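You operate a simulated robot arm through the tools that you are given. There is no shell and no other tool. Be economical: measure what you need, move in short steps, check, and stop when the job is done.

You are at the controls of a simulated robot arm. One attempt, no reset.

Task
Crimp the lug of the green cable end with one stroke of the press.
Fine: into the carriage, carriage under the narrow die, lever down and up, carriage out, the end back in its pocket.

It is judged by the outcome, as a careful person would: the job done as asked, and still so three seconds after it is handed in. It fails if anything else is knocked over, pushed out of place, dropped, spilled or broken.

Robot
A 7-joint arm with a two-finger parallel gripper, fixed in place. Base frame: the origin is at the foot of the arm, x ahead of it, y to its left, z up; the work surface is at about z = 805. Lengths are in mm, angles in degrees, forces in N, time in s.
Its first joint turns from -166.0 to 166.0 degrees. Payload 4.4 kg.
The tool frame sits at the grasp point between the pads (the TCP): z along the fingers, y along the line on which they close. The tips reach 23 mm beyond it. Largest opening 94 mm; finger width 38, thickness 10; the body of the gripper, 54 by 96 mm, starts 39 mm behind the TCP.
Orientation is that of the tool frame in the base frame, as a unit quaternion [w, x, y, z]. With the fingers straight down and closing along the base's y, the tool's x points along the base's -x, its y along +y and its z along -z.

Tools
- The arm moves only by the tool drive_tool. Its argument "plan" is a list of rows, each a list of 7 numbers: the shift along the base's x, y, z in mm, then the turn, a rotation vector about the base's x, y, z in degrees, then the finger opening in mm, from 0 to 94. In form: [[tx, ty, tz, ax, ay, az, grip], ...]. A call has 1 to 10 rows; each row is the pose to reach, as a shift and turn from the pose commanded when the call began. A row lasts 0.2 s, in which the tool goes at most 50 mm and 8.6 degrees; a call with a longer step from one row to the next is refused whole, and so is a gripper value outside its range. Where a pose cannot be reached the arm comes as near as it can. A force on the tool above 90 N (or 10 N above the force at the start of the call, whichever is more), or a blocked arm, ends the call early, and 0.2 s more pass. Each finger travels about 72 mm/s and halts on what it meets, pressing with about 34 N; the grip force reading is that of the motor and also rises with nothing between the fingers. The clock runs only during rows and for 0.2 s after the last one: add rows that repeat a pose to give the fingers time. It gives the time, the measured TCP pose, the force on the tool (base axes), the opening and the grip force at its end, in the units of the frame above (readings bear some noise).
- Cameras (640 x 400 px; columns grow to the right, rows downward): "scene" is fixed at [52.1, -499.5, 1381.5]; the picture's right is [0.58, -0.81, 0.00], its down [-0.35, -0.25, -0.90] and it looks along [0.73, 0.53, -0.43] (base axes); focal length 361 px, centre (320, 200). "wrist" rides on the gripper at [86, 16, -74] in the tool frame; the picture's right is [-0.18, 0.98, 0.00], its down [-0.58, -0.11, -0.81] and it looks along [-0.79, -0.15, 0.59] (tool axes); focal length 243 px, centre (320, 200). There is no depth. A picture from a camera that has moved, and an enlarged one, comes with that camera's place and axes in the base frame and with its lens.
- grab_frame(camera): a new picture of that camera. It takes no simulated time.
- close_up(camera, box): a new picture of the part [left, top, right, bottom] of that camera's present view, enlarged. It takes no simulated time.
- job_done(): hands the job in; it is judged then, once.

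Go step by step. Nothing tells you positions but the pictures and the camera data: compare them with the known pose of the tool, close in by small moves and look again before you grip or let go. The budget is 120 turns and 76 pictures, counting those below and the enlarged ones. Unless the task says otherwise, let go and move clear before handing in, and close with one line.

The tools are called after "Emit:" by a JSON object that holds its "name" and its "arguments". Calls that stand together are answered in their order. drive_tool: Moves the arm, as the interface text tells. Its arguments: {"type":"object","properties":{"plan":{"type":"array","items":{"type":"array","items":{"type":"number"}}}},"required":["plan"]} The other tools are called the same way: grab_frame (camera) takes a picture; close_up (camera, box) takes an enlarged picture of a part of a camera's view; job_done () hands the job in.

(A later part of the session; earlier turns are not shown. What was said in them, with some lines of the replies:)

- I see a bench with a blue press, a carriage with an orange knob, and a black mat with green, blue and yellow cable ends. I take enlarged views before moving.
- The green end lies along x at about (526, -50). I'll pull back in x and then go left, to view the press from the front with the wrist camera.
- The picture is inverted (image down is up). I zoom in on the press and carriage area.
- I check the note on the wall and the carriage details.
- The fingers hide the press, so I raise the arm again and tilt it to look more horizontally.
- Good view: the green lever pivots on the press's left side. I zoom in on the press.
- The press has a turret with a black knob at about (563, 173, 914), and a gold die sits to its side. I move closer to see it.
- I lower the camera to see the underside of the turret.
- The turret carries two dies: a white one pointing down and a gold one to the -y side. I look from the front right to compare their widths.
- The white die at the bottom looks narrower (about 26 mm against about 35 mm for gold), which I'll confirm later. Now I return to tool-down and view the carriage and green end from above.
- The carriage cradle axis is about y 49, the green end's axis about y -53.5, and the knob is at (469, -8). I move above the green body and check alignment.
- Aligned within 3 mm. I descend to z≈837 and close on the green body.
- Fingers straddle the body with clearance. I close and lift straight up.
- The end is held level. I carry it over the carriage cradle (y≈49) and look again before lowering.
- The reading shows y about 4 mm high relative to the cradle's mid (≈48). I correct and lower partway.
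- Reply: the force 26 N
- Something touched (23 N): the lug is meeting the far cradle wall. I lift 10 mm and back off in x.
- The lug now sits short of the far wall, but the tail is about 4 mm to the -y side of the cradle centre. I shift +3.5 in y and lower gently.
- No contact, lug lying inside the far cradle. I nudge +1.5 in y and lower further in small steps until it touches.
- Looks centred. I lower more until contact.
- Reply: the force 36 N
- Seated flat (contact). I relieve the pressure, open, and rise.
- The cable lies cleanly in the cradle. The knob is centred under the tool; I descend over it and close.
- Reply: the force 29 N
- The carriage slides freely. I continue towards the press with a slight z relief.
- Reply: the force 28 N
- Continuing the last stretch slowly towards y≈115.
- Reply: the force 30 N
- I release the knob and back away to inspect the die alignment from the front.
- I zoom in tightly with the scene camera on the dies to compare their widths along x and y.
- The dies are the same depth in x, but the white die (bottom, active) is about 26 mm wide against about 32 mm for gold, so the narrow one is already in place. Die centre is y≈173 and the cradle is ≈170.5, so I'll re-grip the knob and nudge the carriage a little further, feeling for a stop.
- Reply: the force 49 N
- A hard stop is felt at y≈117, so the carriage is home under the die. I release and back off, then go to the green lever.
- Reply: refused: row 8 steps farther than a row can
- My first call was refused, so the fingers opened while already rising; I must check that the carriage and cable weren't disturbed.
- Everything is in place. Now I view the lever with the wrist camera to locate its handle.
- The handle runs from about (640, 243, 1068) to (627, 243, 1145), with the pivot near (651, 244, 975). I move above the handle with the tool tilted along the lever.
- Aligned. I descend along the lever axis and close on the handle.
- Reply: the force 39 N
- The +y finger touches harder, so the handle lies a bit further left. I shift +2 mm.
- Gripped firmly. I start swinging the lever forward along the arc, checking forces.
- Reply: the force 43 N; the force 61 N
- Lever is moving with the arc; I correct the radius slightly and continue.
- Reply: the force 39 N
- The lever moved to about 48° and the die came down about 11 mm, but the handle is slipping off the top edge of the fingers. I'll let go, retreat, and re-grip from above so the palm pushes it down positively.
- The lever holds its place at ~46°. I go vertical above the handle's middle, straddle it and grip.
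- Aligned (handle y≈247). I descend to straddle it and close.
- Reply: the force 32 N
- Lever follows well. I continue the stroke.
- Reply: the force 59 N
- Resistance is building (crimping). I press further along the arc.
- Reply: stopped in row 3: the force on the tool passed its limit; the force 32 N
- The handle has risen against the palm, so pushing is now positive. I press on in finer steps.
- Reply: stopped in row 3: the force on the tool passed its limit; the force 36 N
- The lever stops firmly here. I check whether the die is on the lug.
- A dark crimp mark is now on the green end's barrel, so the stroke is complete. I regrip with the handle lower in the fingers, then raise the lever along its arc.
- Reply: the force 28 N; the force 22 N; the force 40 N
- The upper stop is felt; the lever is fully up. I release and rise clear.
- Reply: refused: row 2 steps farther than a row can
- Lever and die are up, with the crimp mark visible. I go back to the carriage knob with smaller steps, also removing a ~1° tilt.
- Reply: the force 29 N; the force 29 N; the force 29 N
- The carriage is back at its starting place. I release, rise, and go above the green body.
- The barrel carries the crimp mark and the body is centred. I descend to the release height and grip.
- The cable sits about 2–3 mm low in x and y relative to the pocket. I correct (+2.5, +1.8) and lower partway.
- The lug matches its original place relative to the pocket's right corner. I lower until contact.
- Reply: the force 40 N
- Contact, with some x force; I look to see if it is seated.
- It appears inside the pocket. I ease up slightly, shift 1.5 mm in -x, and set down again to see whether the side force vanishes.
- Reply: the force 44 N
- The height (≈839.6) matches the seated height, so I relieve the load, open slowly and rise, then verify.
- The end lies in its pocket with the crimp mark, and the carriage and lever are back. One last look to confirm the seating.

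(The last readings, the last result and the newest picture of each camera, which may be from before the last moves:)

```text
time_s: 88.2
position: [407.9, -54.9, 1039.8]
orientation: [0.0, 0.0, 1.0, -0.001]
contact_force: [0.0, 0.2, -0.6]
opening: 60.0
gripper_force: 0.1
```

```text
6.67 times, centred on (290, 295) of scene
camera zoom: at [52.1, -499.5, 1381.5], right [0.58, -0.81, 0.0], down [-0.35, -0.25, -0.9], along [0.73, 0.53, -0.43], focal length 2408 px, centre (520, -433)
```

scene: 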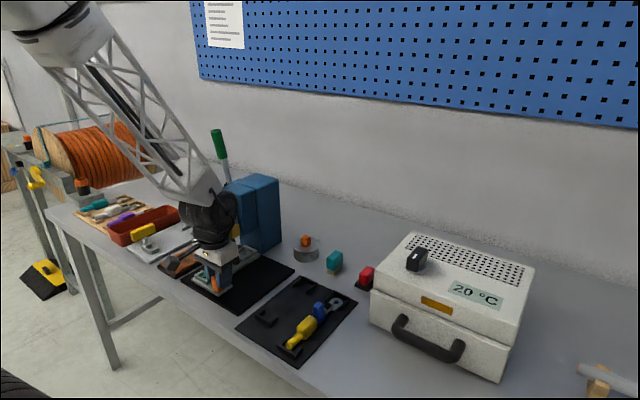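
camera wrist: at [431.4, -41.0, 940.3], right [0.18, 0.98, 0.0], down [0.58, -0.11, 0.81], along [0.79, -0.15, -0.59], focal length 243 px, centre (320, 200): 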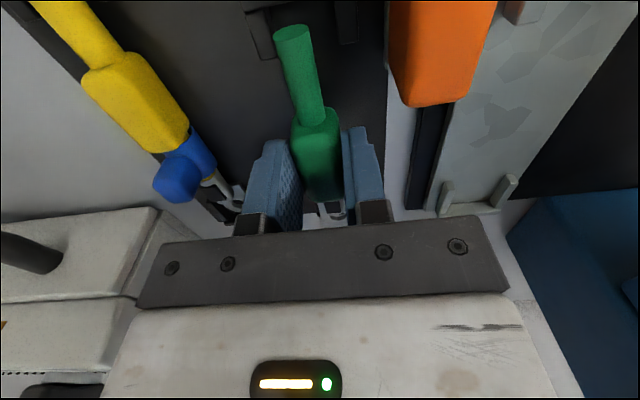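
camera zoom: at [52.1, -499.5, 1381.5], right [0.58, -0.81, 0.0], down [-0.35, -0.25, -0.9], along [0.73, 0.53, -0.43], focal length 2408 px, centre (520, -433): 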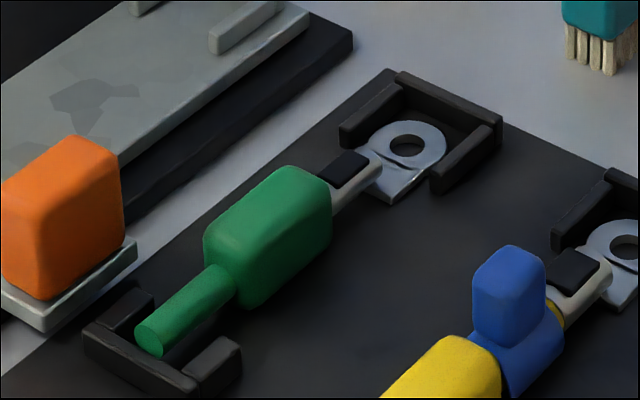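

The green end is flat in its pocket between both cradles, its barrel crimped. The arm is clear, so I hand in.

Emit:
{"name": "job_done", "arguments": {}}

```text
The job is handed in.
```

The green cable end's lug is crimped with one full stroke under the narrow die, which was already in the working position; I had to let go and re-grip the lever partway down. The lever is back up, the carriage is out, and the end is back in its pocket.
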